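You operate a simulated robot arm through the tools that you are given. There is no shell and no other tool. Be economical: measure what you need, move in short steps, check, and stop when the job is done.

You run a simulated robot arm. Do the job below in one go: nothing can be reset, and whatever is moved stays where it is left.

## Task
Brush the dust off the print, then fold its folder shut and lay it in the blue tray.
Fine: use the brown brush and put it back.

The check looks at the end state, three seconds after you hand in, the way a careful person would. Anything else that was tipped, shoved, dropped, spilled or broken makes it a failure. Flat cloth is picked up by pressing the open fingertips on it (5 to 10 N) and closing them slowly along it; thin cloth reads only 2 to 8 mm in the jaws.

## Robot
A 6-joint arm with a two-finger parallel gripper, fixed in place. Base frame: the origin is at the foot of the arm, x ahead of it, y to its left, z up; the work surface is at about z = 0.886. Lengths are in m, angles in rad, forces in N, time in s.
With the tool pointing down near the work surface it reaches from about 0.24 to 0.64 m from the base axis. Its first joint turns from -1.152 to 1.152 rad. Payload 2.7 kg.
The tool frame sits at the grasp point between the pads (the TCP): z along the fingers, y along the line on which they close. The tips reach 0.023 m beyond it. Largest opening 0.094 m; finger width 0.038, thickness 0.01; the body of the gripper, 0.054 by 0.096 m, starts 0.039 m behind the TCP.
Orientation is told as [roll, pitch, yaw] about the base's x, y, z axes, in that order, counted from this pose: with the fingers straight down and closing along the base's y, the tool's x points along the base's -x, its y along +y and its z along -z.

## Interface
- The arm moves only by the tool send_rows. Its argument "deltas" is one flat list of numbers, 7 for each row, row after row: the turn, a rotation vector about the tool's x, y, z in rad, then the shift along the tool's x, y, z in m, then the opening in per cent of the stroke, from 0 (shut) to 100 (fully open). In form: [wx, wy, wz, dx, dy, dz, fingers, wx, wy, wz, dx, dy, dz, fingers, ...]. A call has 1 to 12 rows; each row shifts and turns the commanded pose from where the row before left it, along the tool's axes as they then stand. Rows are played at 5 a second. More than 0.05 m and 0.15 rad between two rows, or a gripper value outside its range, and nothing of the call is played. Where a pose cannot be reached the arm comes as near as it can. A force on the tool above 90 N (or 10 N above the force at the start of the call, whichever is more), or a blocked arm, ends the call early, and 0.2 s more pass. The fingers move at their own pace (about 0.045 m/s each) and stop on an object; they squeeze with about 24 N. The grip force told is the motor's: it shows also when the fingers shut on nothing. Time passes only in rows, and 0.2 s behind the last, so rows that do not move let the fingers close. The reply holds the time, the measured pose of the TCP, the force on the tool along the base axes, the opening and the grip force, in the units named above and with some noise, and new pictures: "views" is both (left out), scene, wrist or none.
- Cameras (640 x 400 px; columns grow to the right, rows downward): "scene" is fixed at [0.0795, -0.4441, 1.4141]; the picture's right is [0.79, -0.61, 0.00], its down [-0.28, -0.36, -0.89] and it looks along [0.54, 0.70, -0.46] (base axes); focal length 341 px, centre (320, 200). "wrist" rides on the gripper at [-0.039, 0, -0.044] in the tool frame; the picture's right is [0.00, -1.00, 0.00], its down [0.97, 0.00, -0.24] and it looks along [0.24, 0.00, 0.97] (tool axes); focal length 218 px, centre (320, 200). There is no depth. A picture from a camera that has moved, and an enlarged one, comes with that camera's place and axes in the base frame and with its lens. The place of the scene camera against the robot may be out by one fixed shift of up to 0.025 m in any direction.
- zoom(camera, box): a new picture of the part [left, top, right, bottom] of that camera's present view, enlarged. The clock stands still meanwhile.
- sign_off(): hands the job in; it is judged then, once.

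Go step by step. Nothing tells you positions but the pictures and the camera data: compare them with the known pose of the tool, close in by small moves and look again before you grip or let go. The budget is 120 turns and 150 pictures, counting those below and the enlarged ones. Unless the task says otherwise, let go and move clear before handing in, and close with one line.

The tools are called after ">>>" by a JSON object that holds its "method" and its "body". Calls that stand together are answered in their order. send_rows: Moves the arm, as the interface text tells. Its arguments: {"type":"object","properties":{"deltas":{"type":"array","items":{"type":"number"}},"views":{"type":"string","enum":["both","scene","wrist","none"]}},"required":["deltas"]} The other tools are called the same way: zoom (camera, box) takes an enlarged picture of a part of a camera's view; sign_off () hands the job in.

At the start:

```text
time: 0.0
ee_pos: [0.3497, 0.0822, 1.2658]
orientation: [-0.001, -0.001, 0.0]
force: [-0.5, -0.1, -0.1]
width: 0.094
grip_force: 0.1
```

scene: 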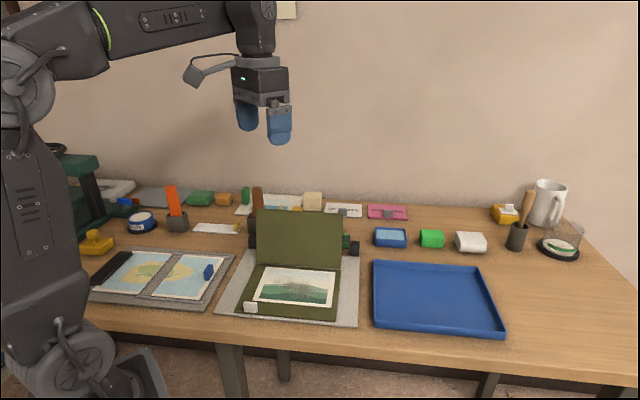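
wrist: 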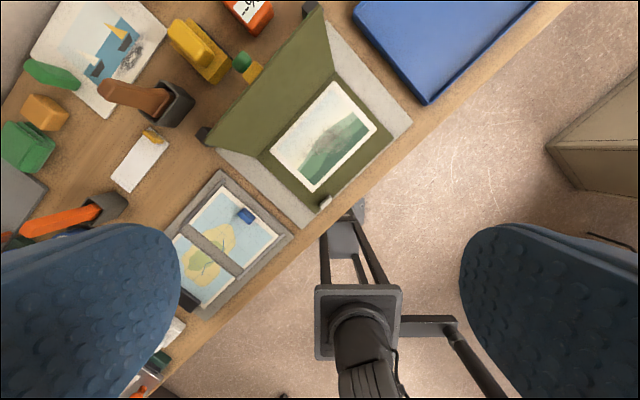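

I see an open green folder with a print, a blue tray to its right, and several brushes in holders behind. I'll look closer first.

>>> {"method": "zoom", "body": {"camera": "scene", "box": [220, 180, 380, 330]}}

>>> {"method": "zoom", "body": {"camera": "scene", "box": [80, 150, 280, 320]}}

>>> {"method": "zoom", "body": {"camera": "scene", "box": [360, 160, 600, 350]}}

>>> {"method": "zoom", "body": {"camera": "wrist", "box": [80, 0, 440, 230]}}

```text
2.67 times, centred on (300, 255) of scene
camera zoom: at [0.0795, -0.4441, 1.4141], right [0.79, -0.61, 0.0], down [-0.28, -0.36, -0.89], along [0.54, 0.7, -0.46], focal length 909 px, centre (373, 53)
```

zoom: 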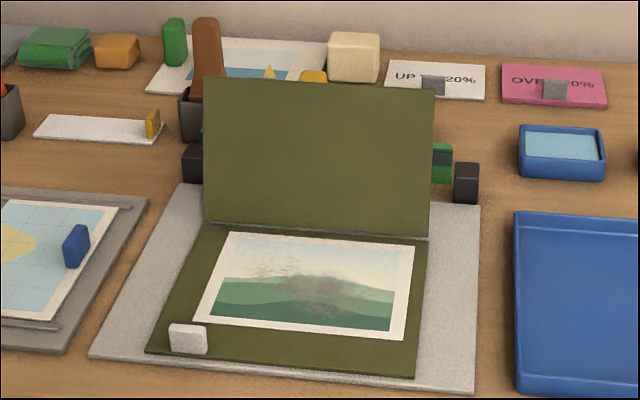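

```text
2.35 times, centred on (180, 235) of scene
camera zoom: at [0.0795, -0.4441, 1.4141], right [0.79, -0.61, 0.0], down [-0.28, -0.36, -0.89], along [0.54, 0.7, -0.46], focal length 802 px, centre (649, 118)
```

zoom: 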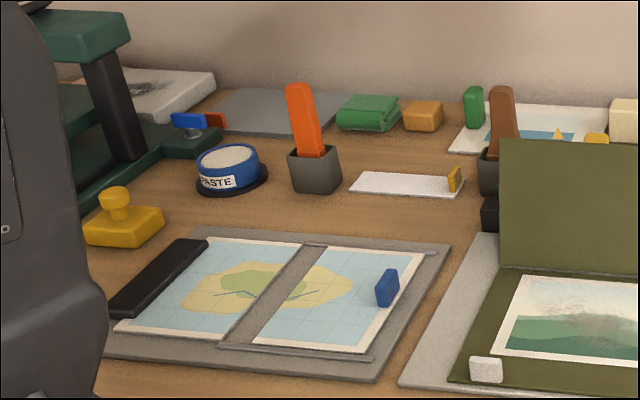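

```text
2.11 times, centred on (480, 255) of scene
camera zoom: at [0.0795, -0.4441, 1.4141], right [0.79, -0.61, 0.0], down [-0.28, -0.36, -0.89], along [0.54, 0.7, -0.46], focal length 718 px, centre (-17, 84)
```

zoom: 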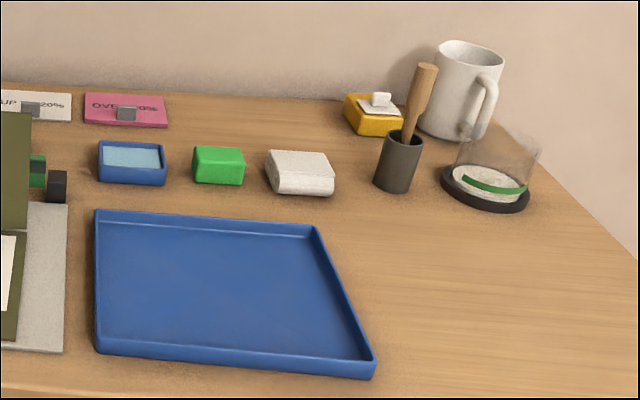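

```text
1.74 times, centred on (260, 115) of wrist
camera zoom: at [0.3891, 0.0826, 1.3111], right [0.0, -1.0, 0.0], down [-0.97, 0.0, 0.24], along [-0.24, 0.0, -0.97], focal length 380 px, centre (424, 348)
```

zoom: 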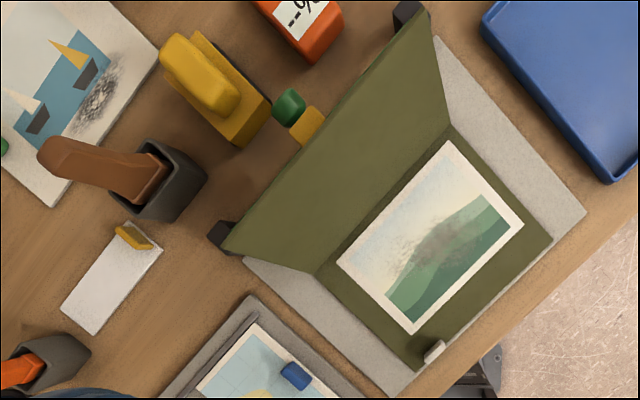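

I'll move the wrist camera over the brown brush for a close look; I take its holder to be near (0.45, 0.32).

>>> {"method": "send_rows", "body": {"deltas": [0, 0, 0, -0.012, 0.04, 0.02, 100, 0, 0, 0, -0.012, 0.04, 0.02, 100, 0, 0, 0, -0.012, 0.04, 0.02, 100, 0, 0, 0, -0.012, 0.04, 0.02, 100, 0, 0, 0, -0.012, 0.04, 0.02, 100, 0, 0, 0, 0, 0, 0, 100]}}

```text
time: 1.4
ee_pos: [0.4102, 0.2842, 1.1658]
orientation: [-0.001, -0.003, 0.001]
force: [-0.3, 1.0, -0.1]
width: 0.094
grip_force: 0.0
camera wrist: at [0.4506, 0.2843, 1.2103], right [0.0, -1.0, 0.0], down [-0.97, 0.0, 0.24], along [-0.24, 0.0, -0.97], focal length 218 px, centre (320, 200)
```

scene: 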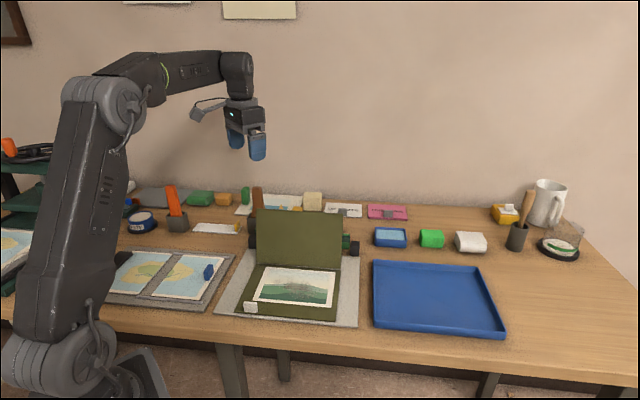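
wrist: 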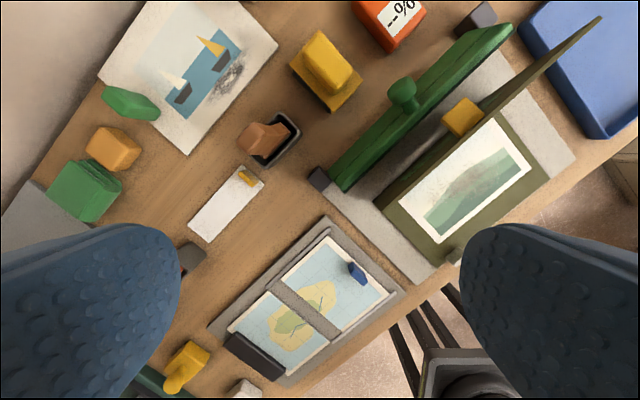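

A green bar with a knob stands behind the cover; I'll look closer at it and at the brush.

>>> {"method": "zoom", "body": {"camera": "wrist", "box": [300, 0, 620, 200]}}

>>> {"method": "zoom", "body": {"camera": "wrist", "box": [200, 80, 360, 200]}}

>>> {"method": "zoom", "body": {"camera": "wrist", "box": [380, 140, 500, 280]}}

```text
2.00 times, centred on (460, 100) of wrist
camera zoom: at [0.4506, 0.2843, 1.2103], right [0.0, -1.0, 0.0], down [-0.97, 0.0, 0.24], along [-0.24, 0.0, -0.97], focal length 436 px, centre (40, 400)
```

zoom: 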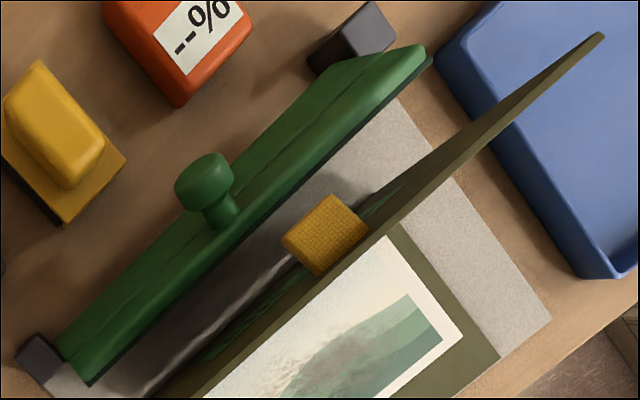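

```text
3.33 times, centred on (280, 140) of wrist
camera zoom: at [0.4506, 0.2843, 1.2103], right [0.0, -1.0, 0.0], down [-0.97, 0.0, 0.24], along [-0.24, 0.0, -0.97], focal length 728 px, centre (453, 400)
```

zoom: 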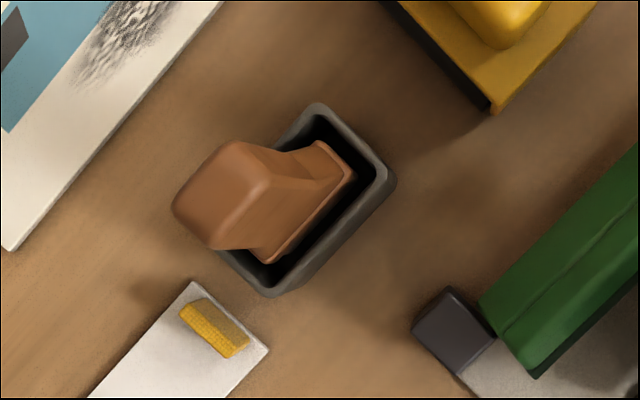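

```text
2.86 times, centred on (440, 210) of wrist
camera zoom: at [0.4506, 0.2843, 1.2103], right [0.0, -1.0, 0.0], down [-0.97, 0.0, 0.24], along [-0.24, 0.0, -0.97], focal length 624 px, centre (-23, 171)
```

zoom: 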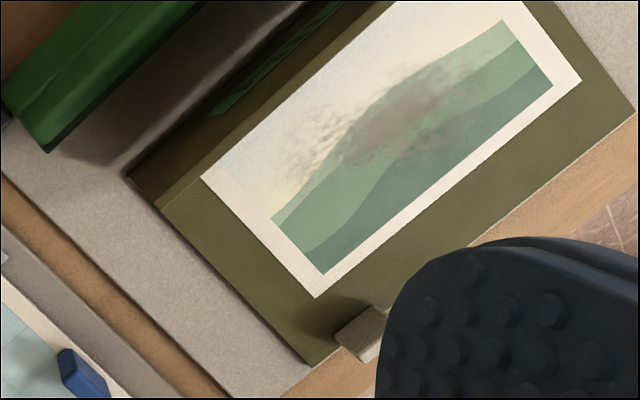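

The folder has a yellow tab on the back of its cover and a white piece at its front corner. I'll bring the camera over the folder, turned to the table's axes, to inspect it.

>>> {"method": "send_rows", "body": {"deltas": [0, 0, 0, 0.01, -0.047, 0.006, 100, 0, 0, 0, 0.01, -0.047, 0.006, 100, 0, 0, 0, 0.01, -0.047, 0.006, 100, 0, 0, 0, 0.01, -0.047, 0.006, 100, 0, 0, 0, 0.01, -0.047, 0.006, 100, 0, 0, -0.131, 0, 0, 0, 100, 0, 0, -0.131, 0, 0, 0, 100, 0, 0, -0.131, 0, 0, 0, 100, 0, 0, -0.131, 0, 0, 0, 100, 0, 0, -0.131, 0, 0, 0, 100, 0, 0, -0.131, 0, 0, 0, 100], "views": "wrist"}}

```text
time: 3.8
ee_pos: [0.3585, 0.0471, 1.1355]
orientation: [-0.001, -0.002, 0.789]
force: [-0.1, -0.6, -0.1]
width: 0.0939
grip_force: 0.0
camera wrist: at [0.3878, 0.0754, 1.1811], right [0.71, -0.7, 0.0], down [-0.68, -0.69, 0.24], along [-0.17, -0.17, -0.97], focal length 218 px, centre (320, 200)
```

wrist: 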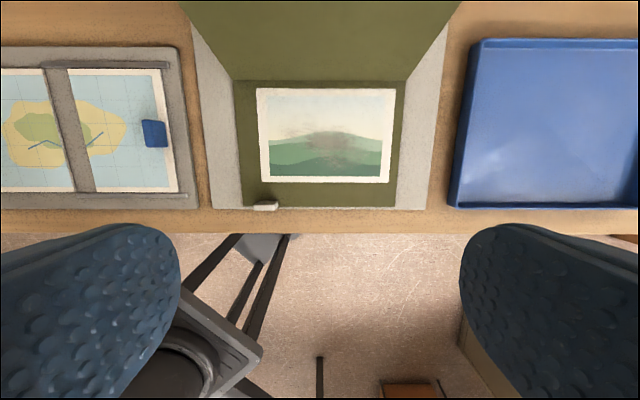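

>>> {"method": "zoom", "body": {"camera": "wrist", "box": [220, 70, 420, 220]}}

>>> {"method": "zoom", "body": {"camera": "wrist", "box": [230, 180, 310, 230]}}

>>> {"method": "zoom", "body": {"camera": "scene", "box": [225, 285, 305, 335]}}

```text
2.67 times, centred on (320, 145) of wrist
camera zoom: at [0.3878, 0.0754, 1.1811], right [0.71, -0.7, 0.0], down [-0.68, -0.69, 0.24], along [-0.17, -0.17, -0.97], focal length 582 px, centre (320, 347)
```

zoom: 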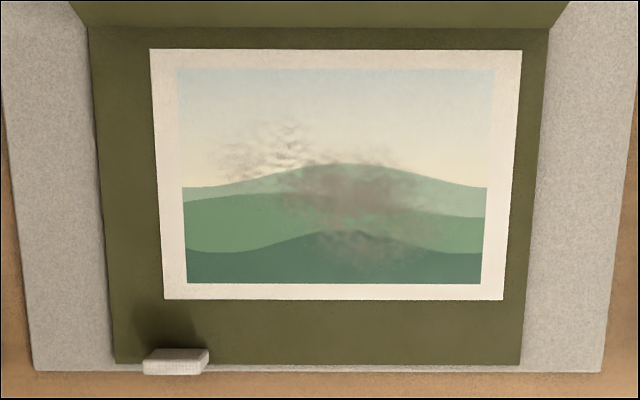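

```text
8.00 times, centred on (270, 205) of wrist
camera zoom: at [0.3878, 0.0754, 1.1811], right [0.71, -0.7, 0.0], down [-0.68, -0.69, 0.24], along [-0.17, -0.17, -0.97], focal length 1746 px, centre (720, 160)
```

zoom: 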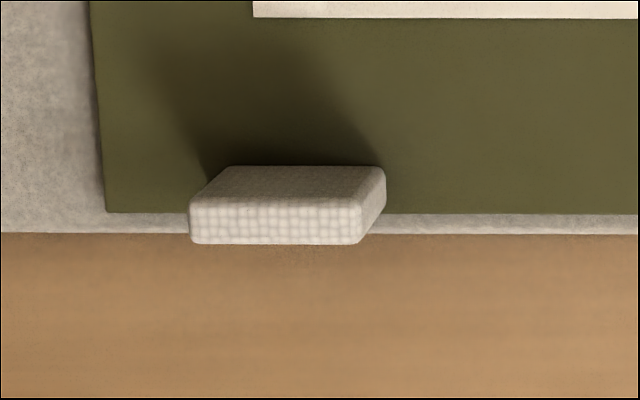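

```text
8.00 times, centred on (265, 310) of scene
camera zoom: at [0.0795, -0.4441, 1.4141], right [0.79, -0.61, 0.0], down [-0.28, -0.36, -0.89], along [0.54, 0.7, -0.46], focal length 2727 px, centre (760, -680)
```

zoom: 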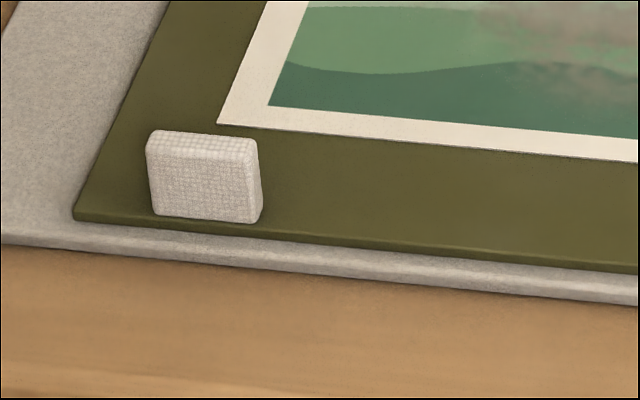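

The white piece is a knurled upright tab on the lower leaf (the carrying grip), and the cover is about 16 mm shorter so the tab stays exposed when shut. Next I look squarely at the brown brush.

>>> {"method": "send_rows", "body": {"deltas": [0, 0, 0, -0.0387, 0.0184, 0, 100, 0, 0, 0, -0.0387, 0.0184, 0, 100, 0, 0, 0, -0.0387, 0.0184, 0, 100, 0, 0, 0, -0.0387, 0.0184, 0, 100, 0, 0, 0, -0.0387, 0.0184, 0, 100, 0, 0, 0, -0.0387, 0.0184, 0, 100, 0, 0, 0, -0.0387, 0.0184, 0, 100, 0, 0, 0, 0, 0, 0, 100], "views": "wrist"}}

>>> {"method": "zoom", "body": {"camera": "wrist", "box": [220, 120, 420, 260]}}

>>> {"method": "zoom", "body": {"camera": "scene", "box": [215, 170, 305, 260]}}

```text
time: 5.6
ee_pos: [0.4578, 0.3313, 1.1349]
orientation: [-0.003, 0.001, 0.789]
force: [-0.8, -1.1, -1.0]
width: 0.0941
grip_force: 0.1
camera wrist: at [0.4856, 0.3591, 1.1791], right [0.71, -0.71, 0.0], down [-0.69, -0.69, 0.24], along [-0.17, -0.17, -0.97], focal length 218 px, centre (320, 200)
```

wrist: 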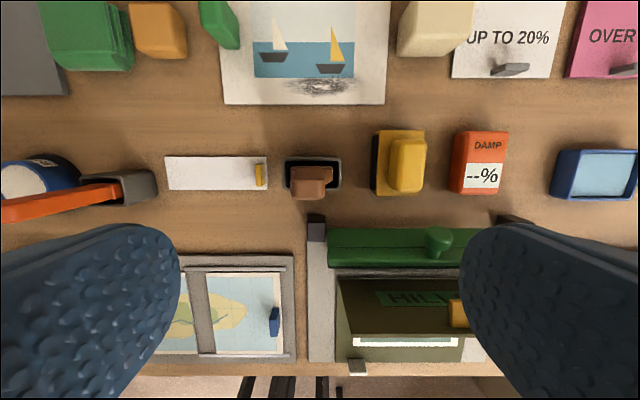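

```text
2.86 times, centred on (320, 190) of wrist
camera zoom: at [0.4856, 0.3591, 1.1791], right [0.71, -0.71, 0.0], down [-0.69, -0.69, 0.24], along [-0.17, -0.17, -0.97], focal length 624 px, centre (320, 229)
```

zoom: 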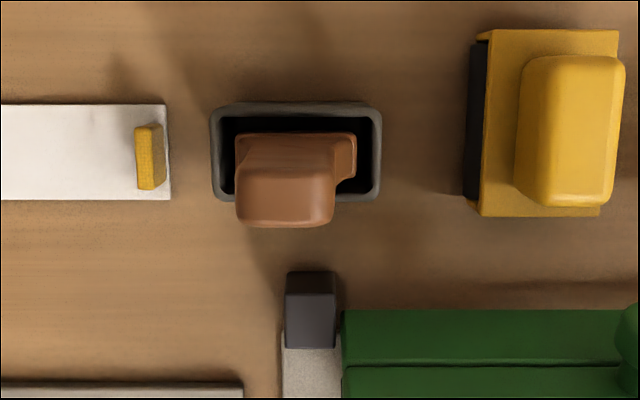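

```text
4.44 times, centred on (260, 215) of scene
camera zoom: at [0.0796, -0.4441, 1.4141], right [0.79, -0.61, 0.0], down [-0.28, -0.36, -0.89], along [0.54, 0.7, -0.46], focal length 1515 px, centre (587, 133)
```

zoom: 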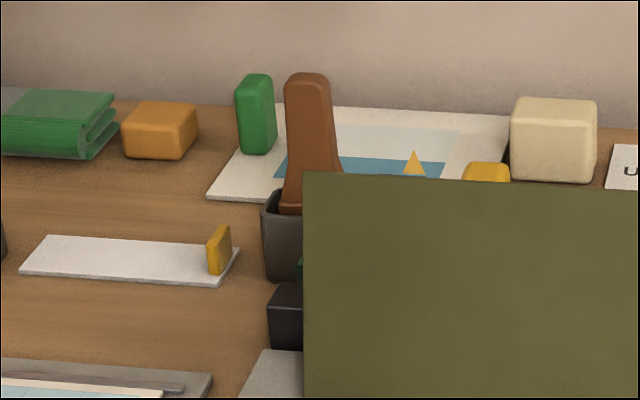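

The brown brush stands about upright in its holder near (0.455, 0.342), handle top about z = 1.02. I'll turn the gripper to close along the brush's thin side and look again.

>>> {"method": "send_rows", "body": {"deltas": [0, 0, 0.1428, 0, 0, 0, 80, 0, 0, 0.1428, 0, 0, 0, 80, 0, 0, 0.1428, 0, 0, 0, 80, 0, 0, 0.1428, 0, 0, 0, 80, 0, 0, 0.1428, 0, 0, 0, 80, 0, 0, 0.1428, 0, 0, 0, 80, 0, 0, 0.1428, 0, 0, 0, 80, 0, 0, 0.1428, 0, 0, 0, 80, 0, 0, 0.1428, 0, 0, 0, 80, 0, 0, 0.1428, 0, 0, 0, 80, 0, 0, 0.1428, 0, 0, 0, 80, 0, 0, 0, 0.01, 0.005, 0.04, 80], "views": "wrist"}}

>>> {"method": "zoom", "body": {"camera": "wrist", "box": [220, 150, 420, 330]}}

```text
time: 8.2
ee_pos: [0.4558, 0.3415, 1.0946]
orientation: [0.003, -0.002, -0.786]
force: [0.0, 1.3, 0.2]
width: 0.0753
grip_force: 0.1
camera wrist: at [0.4846, 0.314, 1.14], right [-0.71, -0.71, 0.0], down [-0.69, 0.69, 0.24], along [-0.17, 0.17, -0.97], focal length 218 px, centre (320, 200)
```

wrist: 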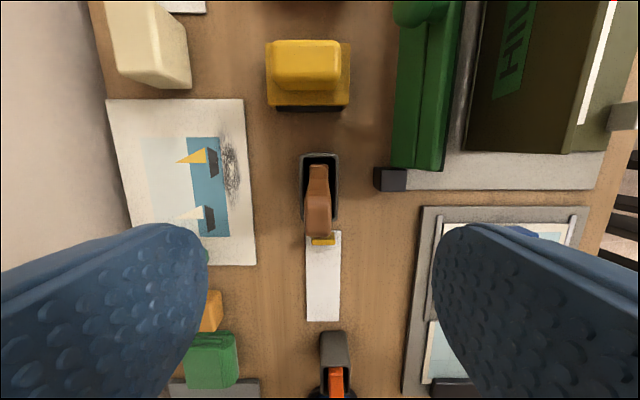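

```text
2.22 times, centred on (320, 240) of wrist
camera zoom: at [0.4846, 0.314, 1.14], right [-0.71, -0.71, 0.0], down [-0.69, 0.69, 0.24], along [-0.17, 0.17, -0.97], focal length 485 px, centre (320, 111)
```

zoom: 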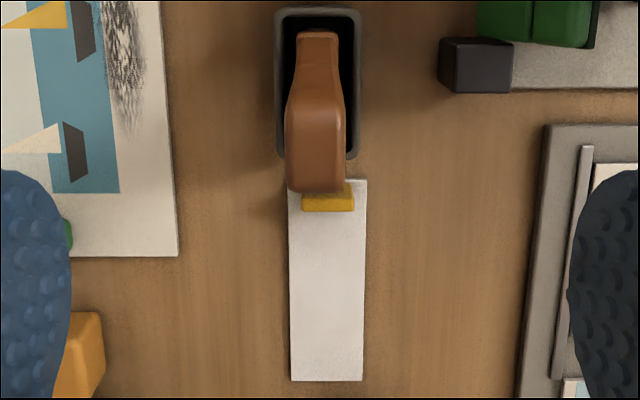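

The handle is centred between the fingers. I'll lower to z ≈ 0.997 and close.

>>> {"method": "send_rows", "body": {"deltas": [0, 0, 0, 0, 0.001, 0.033, 80, 0, 0, 0, 0, 0, 0.033, 80, 0, 0, 0, 0, 0, 0.031, 80, 0, 0, 0, 0, 0, 0, 80, 0, 0, 0, 0, 0, 0, 5, 0, 0, 0, 0, 0, 0, 5, 0, 0, 0, 0, 0, 0, 5, 0, 0, 0, 0, 0, 0, 5, 0, 0, 0, 0, 0, 0, 5]}}

```text
time: 10.2
ee_pos: [0.4564, 0.342, 0.9989]
orientation: [0.003, -0.002, -0.784]
force: [0.1, 0.2, -0.3]
width: 0.0153
grip_force: 24.0
camera wrist: at [0.4849, 0.3144, 1.0441], right [-0.71, -0.71, 0.0], down [-0.69, 0.69, 0.24], along [-0.17, 0.17, -0.97], focal length 218 px, centre (320, 200)
```

scene: 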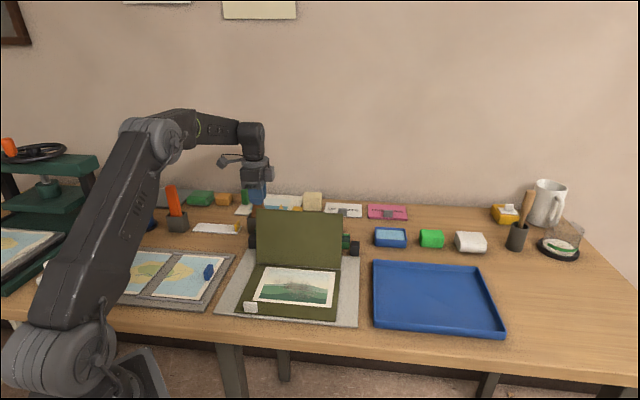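
wrist: 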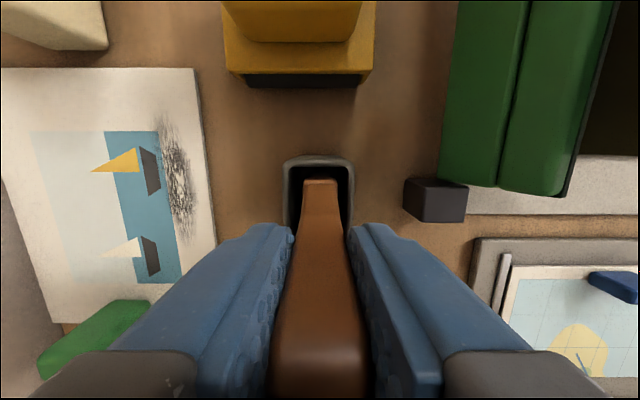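

Gripped. I lift straight out and check the brush's length.

>>> {"method": "send_rows", "body": {"deltas": [0, 0, 0, 0, 0, -0.03, 5, 0, 0, 0, 0, 0, -0.03, 5, 0, 0, 0, 0, 0, -0.04, 5, 0, 0, 0, 0, 0, -0.04, 5, 0, 0, 0, 0, 0, -0.04, 5, 0, 0, 0, 0, 0, 0, 5], "views": "wrist"}}

>>> {"method": "zoom", "body": {"camera": "scene", "box": [180, 80, 340, 230]}}

```text
time: 11.6
ee_pos: [0.4581, 0.3426, 1.1722]
orientation: [0.0, -0.002, -0.784]
force: [-0.1, 0.5, -0.2]
width: 0.0157
grip_force: 23.6
out of reach, approached as far as the arm can: row 5
camera wrist: at [0.4872, 0.3163, 1.2168], right [-0.71, -0.71, 0.0], down [-0.69, 0.69, 0.24], along [-0.17, 0.17, -0.97], focal length 218 px, centre (320, 200)
```

wrist: 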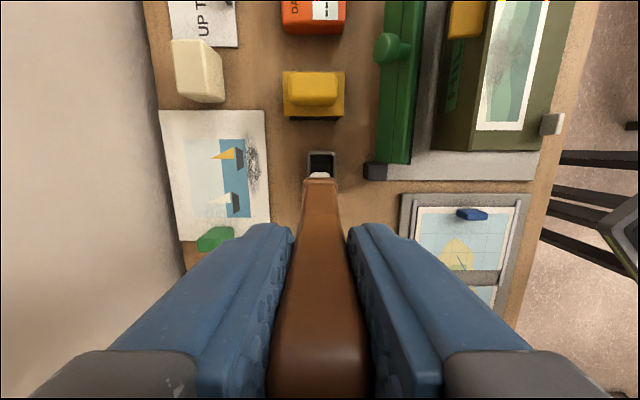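

```text
2.67 times, centred on (260, 155) of scene
camera zoom: at [0.0796, -0.4441, 1.4141], right [0.79, -0.61, 0.0], down [-0.28, -0.36, -0.89], along [0.54, 0.7, -0.46], focal length 909 px, centre (480, 320)
```

zoom: 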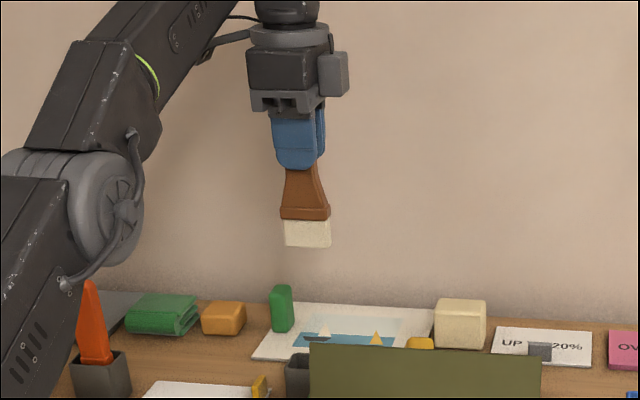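

The bristles sit about 0.108 m below the TCP, 44 mm wide across. I move high over the print's upper left dust region.

>>> {"method": "send_rows", "body": {"deltas": [0, 0, 0, -0.0206, -0.0402, 0, 5, 0, 0, 0, -0.0206, -0.0402, 0, 5, 0, 0, 0, -0.0206, -0.0402, 0, 5, 0, 0, 0, -0.0206, -0.0402, 0, 5, 0, 0, 0, -0.0206, -0.0402, 0, 5, 0, 0, 0, 0, 0, 0, 5]}}

```text
time: 13.0
ee_pos: [0.3895, 0.1253, 1.1719]
orientation: [0.002, -0.002, -0.784]
force: [-0.4, 0.5, -0.1]
width: 0.0154
grip_force: 24.3
camera wrist: at [0.4177, 0.0981, 1.2165], right [-0.71, -0.71, 0.0], down [-0.69, 0.68, 0.24], along [-0.17, 0.17, -0.97], focal length 218 px, centre (320, 200)
```

scene: 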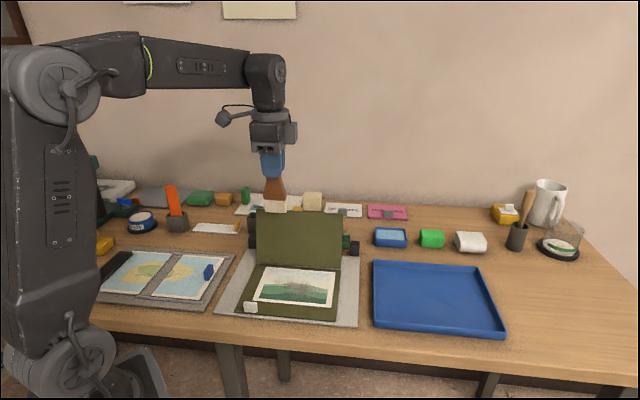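
wrist: 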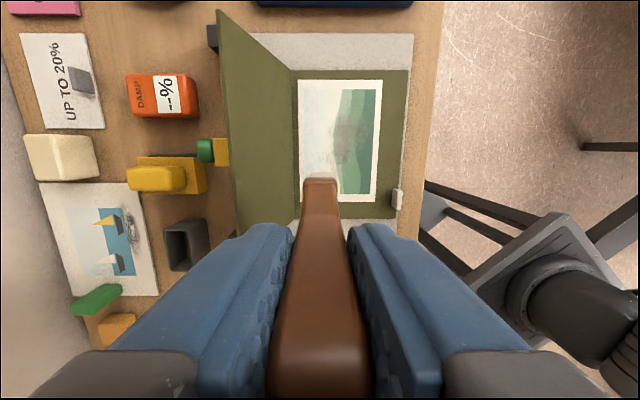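

Over the target (u ≈ 0.187, v ≈ 0.364 along the table's axes). I lower to just above the paper.

>>> {"method": "send_rows", "body": {"deltas": [0, 0, 0, 0, 0, 0.04, 5, 0, 0, 0, 0, 0, 0.04, 5, 0, 0, 0, 0, 0, 0.04, 5, 0, 0, 0, 0, 0, 0.03, 5, 0, 0, 0, 0, 0, 0.01, 5, 0, 0, 0, 0, 0, 0, 5]}}

>>> {"method": "zoom", "body": {"camera": "scene", "box": [220, 200, 380, 330]}}

```text
time: 14.4
ee_pos: [0.3898, 0.1267, 1.0108]
orientation: [0.002, -0.002, -0.784]
force: [-0.6, 0.3, 0.4]
width: 0.0152
grip_force: 24.4
camera wrist: at [0.4189, 0.0984, 1.0559], right [-0.71, -0.71, 0.0], down [-0.69, 0.69, 0.24], along [-0.17, 0.17, -0.97], focal length 218 px, centre (320, 200)
```

scene: 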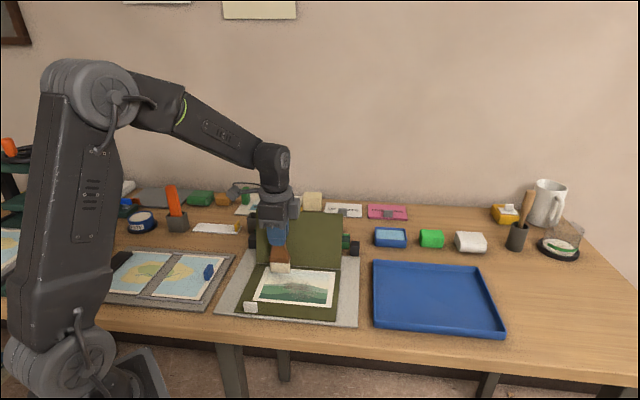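
wrist: 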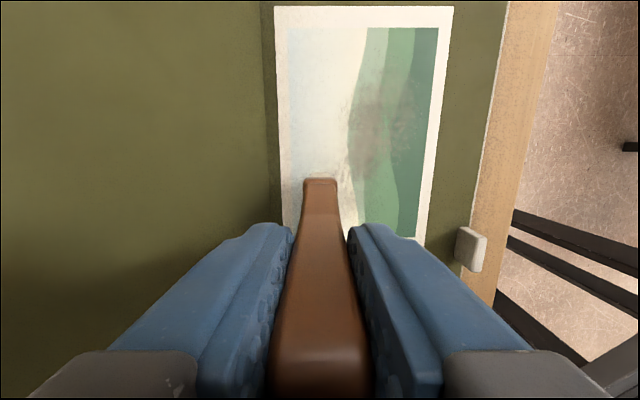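

```text
3.08 times, centred on (300, 265) of scene
camera zoom: at [0.0796, -0.4441, 1.4141], right [0.79, -0.61, 0.0], down [-0.28, -0.36, -0.89], along [0.54, 0.7, -0.46], focal length 1049 px, centre (382, 0)
```

zoom: 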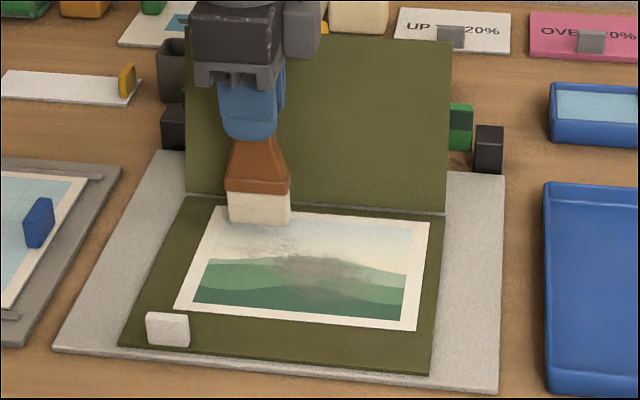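

Just above the paper. I lower in small steps to feel contact.

>>> {"method": "send_rows", "body": {"deltas": [0, 0, 0, 0, 0, 0.003, 5, 0, 0, 0, 0, 0, 0.002, 5, 0, 0, 0, 0, 0, 0, 5], "views": "none"}}

>>> {"method": "send_rows", "body": {"deltas": [0, 0, 0, 0, 0, 0.003, 5, 0, 0, 0, 0, 0, 0, 5], "views": "none"}}

```text
time: 15.2
ee_pos: [0.3896, 0.1251, 1.0062]
orientation: [0.0, -0.002, -0.784]
force: [-0.3, 0.1, -0.1]
width: 0.0154
grip_force: 24.3
```

```text
time: 15.8
ee_pos: [0.3896, 0.1261, 1.0024]
orientation: [0.001, -0.002, -0.783]
force: [0.5, 1.2, -0.3]
width: 0.0155
grip_force: 23.2
```

>>> {"method": "send_rows", "body": {"deltas": [0, 0, 0, 0, 0, 0.003, 5, 0, 0, 0, 0, 0, 0, 5], "views": "none"}}

>>> {"method": "zoom", "body": {"camera": "scene", "box": [250, 240, 330, 300]}}

```text
time: 16.4
ee_pos: [0.3896, 0.1257, 0.9989]
orientation: [0.002, -0.003, -0.783]
force: [0.3, 0.1, 0.1]
width: 0.0154
grip_force: 23.4
```

```text
6.67 times, centred on (290, 270) of scene
camera zoom: at [0.0796, -0.4441, 1.4141], right [0.79, -0.61, 0.0], down [-0.28, -0.36, -0.89], along [0.54, 0.7, -0.46], focal length 2272 px, centre (520, -267)
```

zoom: 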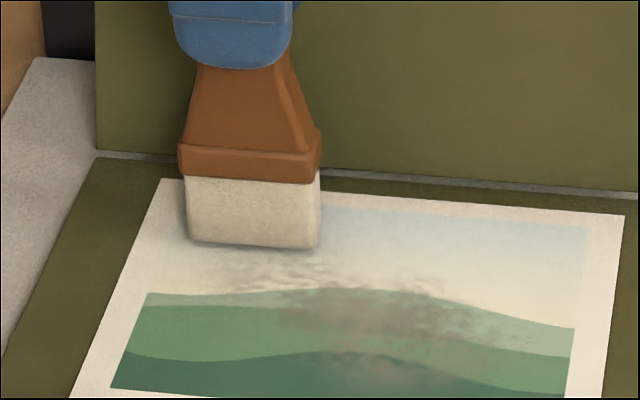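

No clear contact yet; keep lowering.

>>> {"method": "send_rows", "body": {"deltas": [0, 0, 0, 0, 0, 0.003, 5, 0, 0, 0, 0, 0, 0, 5], "views": "none"}}

>>> {"method": "zoom", "body": {"camera": "scene", "box": [250, 240, 330, 300]}}

```text
time: 17.0
ee_pos: [0.3882, 0.1264, 0.998]
orientation: [0.0, -0.001, -0.784]
force: [0.3, -0.5, -0.5]
width: 0.0156
grip_force: 23.9
```

```text
6.67 times, centred on (290, 270) of scene
camera zoom: at [0.0796, -0.4441, 1.4141], right [0.79, -0.61, 0.0], down [-0.28, -0.36, -0.89], along [0.54, 0.7, -0.46], focal length 2272 px, centre (520, -267)
```

zoom: 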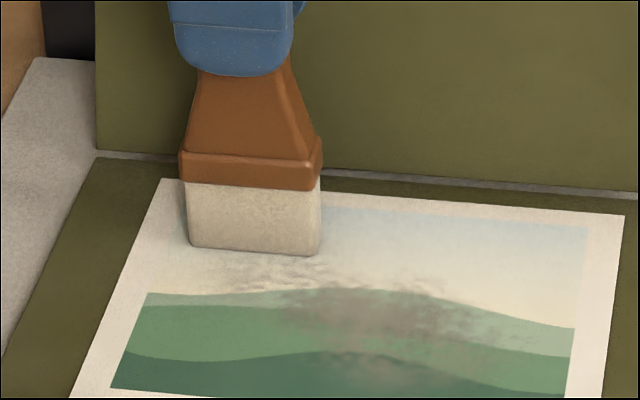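

>>> {"method": "send_rows", "body": {"deltas": [0, 0, 0, 0, 0, 0.0025, 5, 0, 0, 0, 0, 0, 0, 5], "views": "none"}}

>>> {"method": "send_rows", "body": {"deltas": [0, 0, 0, 0, 0, 0.0025, 5, 0, 0, 0, 0, 0, 0, 5], "views": "none"}}

>>> {"method": "zoom", "body": {"camera": "scene", "box": [250, 240, 330, 300]}}

```text
time: 17.6
ee_pos: [0.3899, 0.125, 0.9953]
orientation: [0.005, -0.003, -0.783]
force: [-2.9, -0.1, 21.6]
width: 0.0158
grip_force: 23.4
```

```text
time: 18.2
ee_pos: [0.3898, 0.1255, 0.9942]
orientation: [0.006, -0.004, -0.783]
force: [2.1, -1.1, 23.1]
width: 0.0159
grip_force: 23.9
```

```text
6.67 times, centred on (290, 270) of scene
camera zoom: at [0.0793, -0.4442, 1.4141], right [0.79, -0.61, 0.0], down [-0.28, -0.36, -0.89], along [0.54, 0.7, -0.46], focal length 2272 px, centre (520, -267)
```

zoom: 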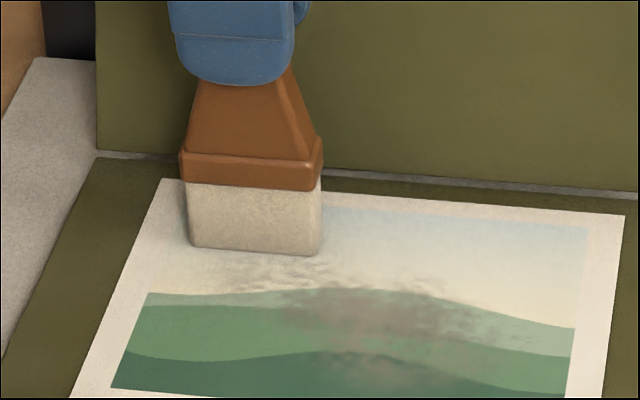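

Firm contact (stiff, ~22 N), too much. I'll ease up to a light touch.

>>> {"method": "send_rows", "body": {"deltas": [0, 0, 0, 0, 0, -0.0018, 5, 0, 0, 0, 0, 0, 0, 5], "views": "none"}}

```text
time: 18.8
ee_pos: [0.388, 0.1252, 0.9939]
orientation: [-0.001, 0.0, -0.784]
force: [3.1, 0.0, 7.7]
width: 0.0153
grip_force: 24.6
```

About 8 N; ease a touch more and make the first stroke toward the front edge.

>>> {"method": "send_rows", "body": {"deltas": [0, 0, 0, 0, 0, -0.0004, 5, 0, 0, 0, 0, -0.015, 0, 5, 0, 0, 0, 0, -0.015, 0, 5, 0, 0, 0, 0, -0.015, 0, 5]}}

>>> {"method": "zoom", "body": {"camera": "scene", "box": [230, 240, 350, 330]}}

```text
time: 19.8
ee_pos: [0.3576, 0.0945, 0.9937]
orientation: [0.002, -0.001, -0.784]
force: [2.0, 3.5, 6.9]
width: 0.0155
grip_force: 23.9
camera wrist: at [0.3864, 0.0673, 1.0381], right [-0.71, -0.71, 0.0], down [-0.69, 0.69, 0.24], along [-0.17, 0.17, -0.97], focal length 218 px, centre (320, 200)
```

scene: 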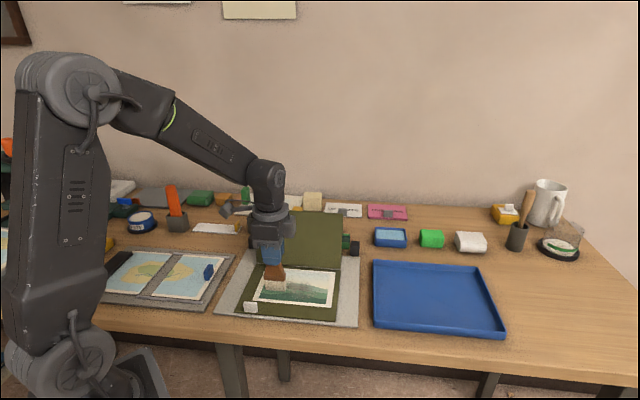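
wrist: 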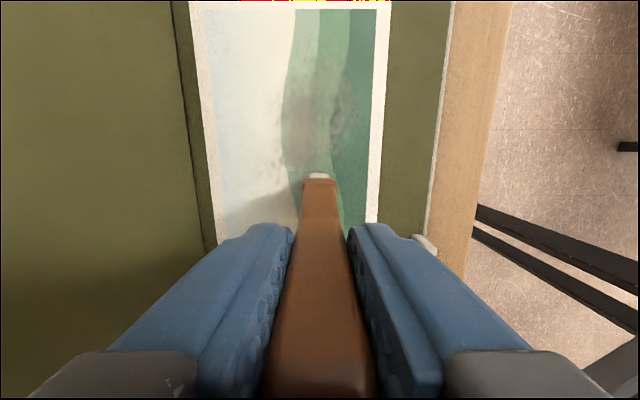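

```text
4.44 times, centred on (290, 285) of scene
camera zoom: at [0.0795, -0.4441, 1.4141], right [0.79, -0.61, 0.0], down [-0.28, -0.36, -0.89], along [0.54, 0.7, -0.46], focal length 1515 px, centre (453, -178)
```

zoom: 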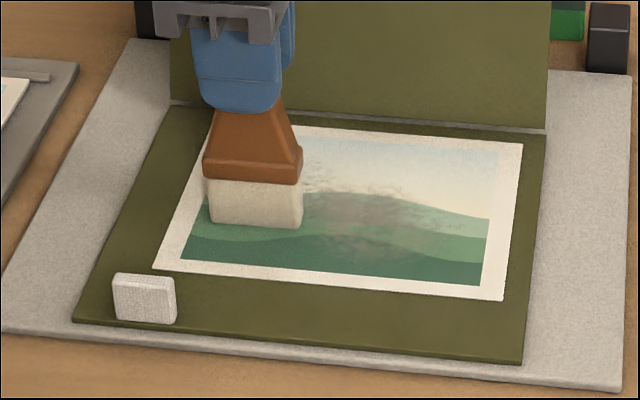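

The brush clears the dust and the print stays put. I finish this lane, then brush the next one to the right.

>>> {"method": "send_rows", "body": {"deltas": [0, 0, 0, 0, -0.014, 0, 5, 0, 0, 0, 0, -0.014, 0, 5, 0, 0, 0, 0, -0.014, 0, 5, 0, 0, 0, 0, 0, -0.015, 5, 0, 0, 0, -0.017, 0.0445, 0, 5, 0, 0, 0, -0.017, 0.0445, 0, 5, 0, 0, 0, 0, 0, 0.015, 5, 0, 0, 0, 0, -0.018, 0, 5, 0, 0, 0, 0, -0.018, 0, 5, 0, 0, 0, 0, -0.018, 0, 5, 0, 0, 0, 0, -0.018, 0, 5, 0, 0, 0, 0, -0.018, 0, 5], "views": "none"}}

>>> {"method": "zoom", "body": {"camera": "scene", "box": [230, 240, 350, 330]}}

```text
time: 22.4
ee_pos: [0.35, 0.0391, 0.9932]
orientation: [0.004, -0.004, -0.784]
force: [2.4, 2.5, 13.8]
width: 0.0155
grip_force: 24.0
```

```text
4.44 times, centred on (290, 285) of scene
camera zoom: at [0.0795, -0.444, 1.4141], right [0.79, -0.61, 0.0], down [-0.28, -0.36, -0.89], along [0.54, 0.7, -0.46], focal length 1515 px, centre (453, -178)
```

zoom: 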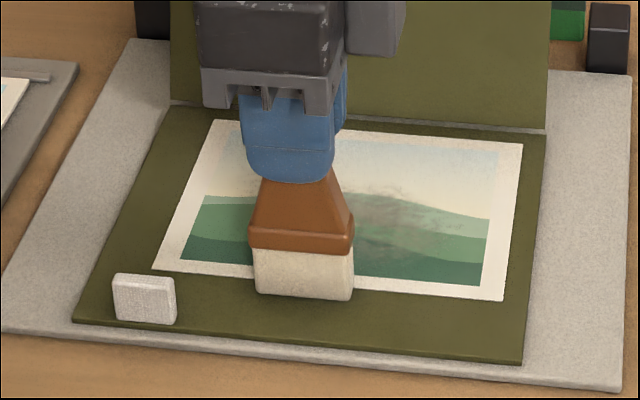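

Working well. Next lane, slightly lighter.

>>> {"method": "send_rows", "body": {"deltas": [0, 0, 0, 0, 0, -0.015, 5, 0, 0, 0, -0.016, 0.045, 0, 5, 0, 0, 0, -0.016, 0.045, 0, 5, 0, 0, 0, 0, 0, 0.0144, 5, 0, 0, 0, 0, -0.018, 0, 5, 0, 0, 0, 0, -0.018, 0, 5, 0, 0, 0, 0, -0.018, 0, 5, 0, 0, 0, 0, -0.018, 0, 5, 0, 0, 0, 0, -0.018, 0, 5], "views": "none"}}

>>> {"method": "send_rows", "body": {"deltas": [0, 0, 0, 0, 0, -0.015, 5, 0, 0, 0, -0.015, 0.045, 0, 5, 0, 0, 0, -0.015, 0.045, 0, 5, 0, 0, 0, 0, 0, 0.015, 5, 0, 0, 0, 0, -0.018, 0, 5, 0, 0, 0, 0, -0.018, 0, 5, 0, 0, 0, 0, -0.018, 0, 5, 0, 0, 0, 0, -0.018, 0, 5, 0, 0, 0, 0, -0.018, 0, 5, 0, 0, 0, 0, 0, -0.03, 5], "views": "none"}}

>>> {"method": "zoom", "body": {"camera": "scene", "box": [230, 240, 350, 330]}}

```text
time: 24.4
ee_pos: [0.3735, 0.0174, 0.9936]
orientation: [0.002, -0.002, -0.785]
force: [0.1, -0.3, -0.5]
width: 0.0154
grip_force: 24.2
```

```text
time: 26.6
ee_pos: [0.3896, -0.0036, 1.0252]
orientation: [0.003, -0.001, -0.782]
force: [0.2, 1.0, -0.1]
width: 0.0156
grip_force: 24.2
```

```text
4.44 times, centred on (290, 285) of scene
camera zoom: at [0.0795, -0.4441, 1.4141], right [0.79, -0.61, 0.0], down [-0.28, -0.36, -0.89], along [0.54, 0.7, -0.46], focal length 1515 px, centre (453, -178)
```

zoom: 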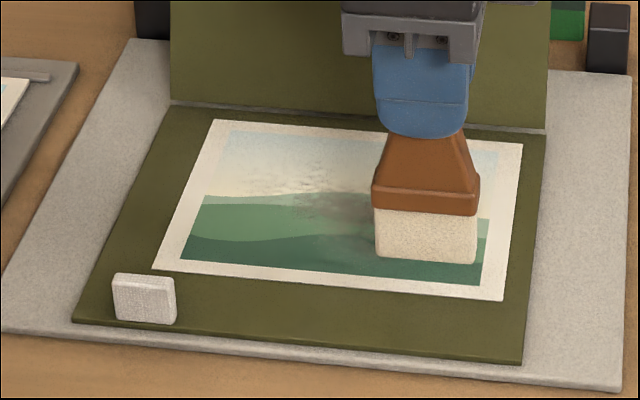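

Some dust remains in the middle. I raise and move aside to look.

>>> {"method": "send_rows", "body": {"deltas": [0, 0, 0, -0.02, 0, -0.04, 5, 0, 0, 0, -0.03, 0, -0.03, 5, 0, 0, 0, -0.03, 0, -0.03, 5, 0, 0, 0, 0, 0, 0, 5], "views": "wrist"}}

>>> {"method": "zoom", "body": {"camera": "scene", "box": [230, 240, 350, 330]}}

```text
time: 27.6
ee_pos: [0.4448, -0.0599, 1.1266]
orientation: [0.001, 0.001, -0.784]
force: [-0.5, 0.2, -0.2]
width: 0.0154
grip_force: 24.0
camera wrist: at [0.4732, -0.088, 1.1718], right [-0.71, -0.71, 0.0], down [-0.69, 0.69, 0.24], along [-0.17, 0.17, -0.97], focal length 218 px, centre (320, 200)
```

wrist: 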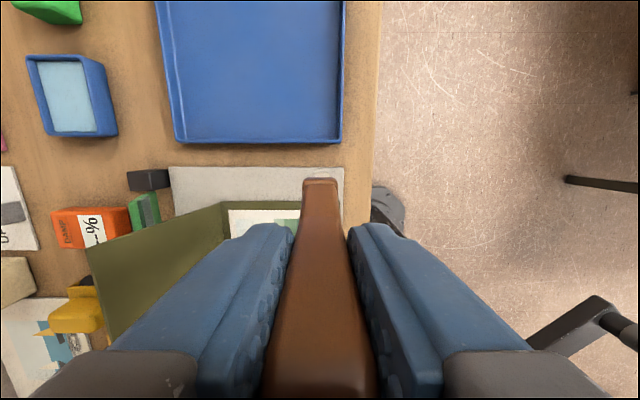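

```text
4.44 times, centred on (290, 285) of scene
camera zoom: at [0.0796, -0.4441, 1.4141], right [0.79, -0.61, 0.0], down [-0.28, -0.36, -0.89], along [0.54, 0.7, -0.46], focal length 1515 px, centre (453, -178)
```

zoom: 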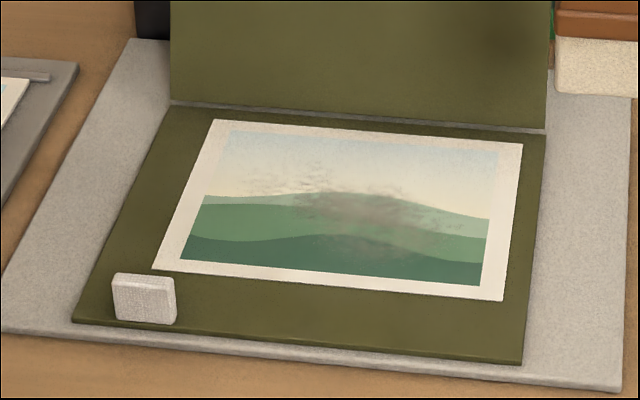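

Lanes 3 and 4 barely touched. I'll redo with measured contact, starting at the dustiest lane (u ≈ 0.25).

>>> {"method": "send_rows", "body": {"deltas": [0, 0, 0, 0.0357, 0.0313, 0, 5, 0, 0, 0, 0.0357, 0.0313, 0, 5, 0, 0, 0, 0.0357, 0.0313, 0, 5, 0, 0, 0, 0, 0, 0.04, 5, 0, 0, 0, 0, 0, 0.04, 5, 0, 0, 0, 0, 0, 0.03, 5, 0, 0, 0, 0, 0, 0.0195, 5, 0, 0, 0, 0, 0, 0, 5], "views": "none"}}

>>> {"method": "send_rows", "body": {"deltas": [0, 0, 0, 0, 0, 0.001, 5, 0, 0, 0, 0, 0, 0, 5], "views": "none"}}

>>> {"method": "send_rows", "body": {"deltas": [0, 0, 0, 0, 0, 0.0007, 5, 0, 0, 0, 0, 0, 0, 5], "views": "none"}}

```text
time: 29.4
ee_pos: [0.4392, 0.0821, 0.9969]
orientation: [0.003, -0.001, -0.783]
force: [0.0, 0.8, 0.3]
width: 0.0157
grip_force: 23.5
```

```text
time: 30.0
ee_pos: [0.44, 0.0822, 0.9952]
orientation: [0.002, -0.002, -0.783]
force: [-0.2, -0.2, -0.4]
width: 0.0155
grip_force: 23.9
```

```text
time: 30.6
ee_pos: [0.4401, 0.081, 0.9936]
orientation: [0.003, -0.002, -0.784]
force: [0.6, -0.2, -1.8]
width: 0.0155
grip_force: 23.8
```

>>> {"method": "send_rows", "body": {"deltas": [0, 0, 0, 0, 0, 0.0008, 5, 0, 0, 0, 0, 0, 0, 5], "views": "none"}}

>>> {"method": "send_rows", "body": {"deltas": [0, 0, 0, 0, 0, 0.0008, 5, 0, 0, 0, 0, 0, 0, 5], "views": "none"}}

```text
time: 31.2
ee_pos: [0.4387, 0.0812, 0.9931]
orientation: [0.003, 0.0, -0.784]
force: [-0.7, 1.5, 2.4]
width: 0.0156
grip_force: 23.6
```

```text
time: 31.8
ee_pos: [0.44, 0.0808, 0.9935]
orientation: [0.002, -0.002, -0.785]
force: [-4.4, 1.2, 13.4]
width: 0.0156
grip_force: 24.3
```

Contact reached. Stroke forward and back in this lane.

>>> {"method": "send_rows", "body": {"deltas": [0, 0, 0, 0, -0.018, -0.0002, 5, 0, 0, 0, 0, -0.018, 0, 5, 0, 0, 0, 0, -0.018, 0, 5, 0, 0, 0, 0, -0.018, 0, 5, 0, 0, 0, 0, -0.014, 0, 5], "views": "none"}}

>>> {"method": "zoom", "body": {"camera": "scene", "box": [230, 240, 350, 330]}}

```text
time: 33.0
ee_pos: [0.3802, 0.021, 0.9925]
orientation: [0.002, -0.001, -0.783]
force: [3.5, 2.3, 9.2]
width: 0.0158
grip_force: 24.0
```

```text
4.44 times, centred on (290, 285) of scene
camera zoom: at [0.0795, -0.444, 1.4141], right [0.79, -0.61, 0.0], down [-0.28, -0.36, -0.89], along [0.54, 0.7, -0.46], focal length 1515 px, centre (453, -178)
```

zoom: 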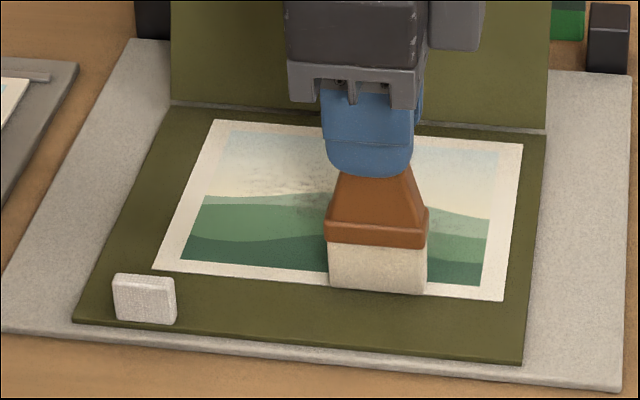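

Good contact. Return stroke on a lane to the right, then a forward one to the left.

>>> {"method": "send_rows", "body": {"deltas": [0, 0, 0, -0.025, 0, 0, 5, 0, 0, 0, 0, 0.021, 0, 5, 0, 0, 0, 0, 0.021, 0, 5, 0, 0, 0, 0, 0.021, 0, 5, 0, 0, 0, 0, 0.021, 0, 5, 0, 0, 0, 0.025, 0, 0, 5, 0, 0, 0, 0.025, 0, 0, 5, 0, 0, 0, 0, -0.021, 0, 5, 0, 0, 0, 0, -0.021, 0, 5, 0, 0, 0, 0, -0.021, 0, 5, 0, 0, 0, 0, -0.021, 0, 5], "views": "none"}}

>>> {"method": "zoom", "body": {"camera": "scene", "box": [230, 240, 350, 330]}}

```text
time: 35.4
ee_pos: [0.364, 0.0376, 0.9929]
orientation: [0.004, -0.002, -0.784]
force: [3.7, 3.0, 14.4]
width: 0.0153
grip_force: 24.0
```

```text
4.44 times, centred on (290, 285) of scene
camera zoom: at [0.0795, -0.444, 1.4142], right [0.79, -0.61, 0.0], down [-0.28, -0.36, -0.89], along [0.54, 0.7, -0.46], focal length 1515 px, centre (453, -178)
```

zoom: 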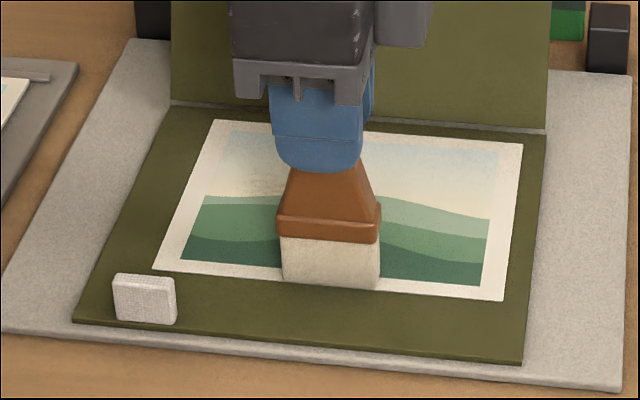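

Right half looks clean. Now the left half the same way, then lift and move aside.

>>> {"method": "send_rows", "body": {"deltas": [0, 0, 0, 0.03, 0, 0, 5, 0, 0, 0, 0, 0.021, 0, 5, 0, 0, 0, 0, 0.021, 0, 5, 0, 0, 0, 0, 0.021, 0, 5, 0, 0, 0, 0, 0.021, 0, 5, 0, 0, 0, 0.02, 0, 0, 5, 0, 0, 0, 0, -0.021, 0, 5, 0, 0, 0, 0, -0.021, 0, 5, 0, 0, 0, 0, -0.021, 0, 5, 0, 0, 0, 0, -0.018, 0, 5, 0, 0, 0, 0, 0, -0.02, 5], "views": "none"}}

>>> {"method": "send_rows", "body": {"deltas": [0, 0, 0, 0, 0, -0.04, 5, 0, 0, 0, 0, 0, -0.04, 5, 0, 0, 0, 0.04, 0, -0.03, 5, 0, 0, 0, 0.045, 0, 0, 5, 0, 0, 0, 0, 0, 0, 5], "views": "wrist"}}

>>> {"method": "zoom", "body": {"camera": "scene", "box": [230, 240, 350, 330]}}

```text
time: 37.8
ee_pos: [0.3287, 0.0761, 1.012]
orientation: [0.0, 0.0, -0.784]
force: [0.0, -0.2, -0.8]
width: 0.0156
grip_force: 24.1
```

```text
time: 39.0
ee_pos: [0.2686, 0.1374, 1.1193]
orientation: [0.001, -0.001, -0.786]
force: [-0.4, -0.5, -0.4]
width: 0.0155
grip_force: 24.2
camera wrist: at [0.2976, 0.11, 1.1642], right [-0.71, -0.71, 0.0], down [-0.69, 0.69, 0.24], along [-0.17, 0.17, -0.97], focal length 218 px, centre (320, 200)
```

wrist: 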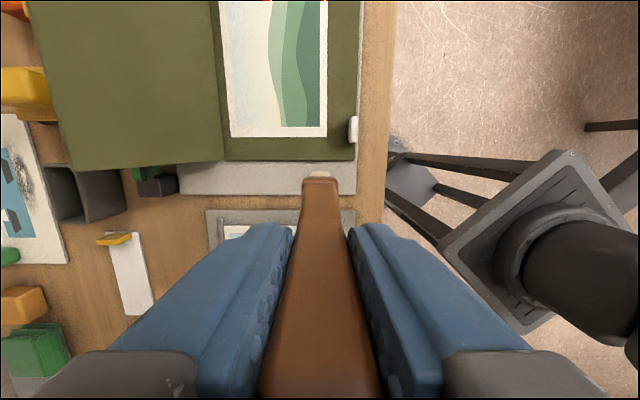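

```text
4.44 times, centred on (290, 285) of scene
camera zoom: at [0.0795, -0.4441, 1.4141], right [0.79, -0.61, 0.0], down [-0.28, -0.36, -0.89], along [0.54, 0.7, -0.46], focal length 1515 px, centre (453, -178)
```

zoom: 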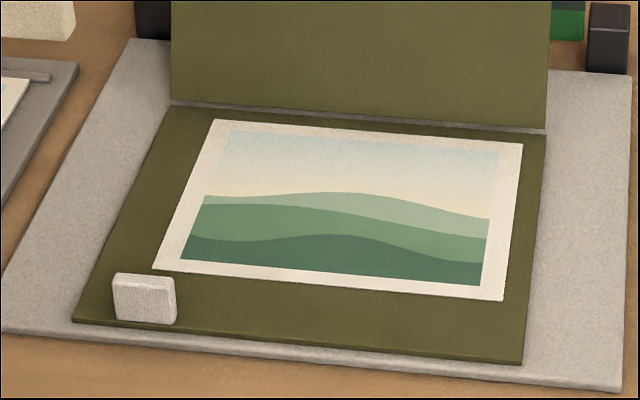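

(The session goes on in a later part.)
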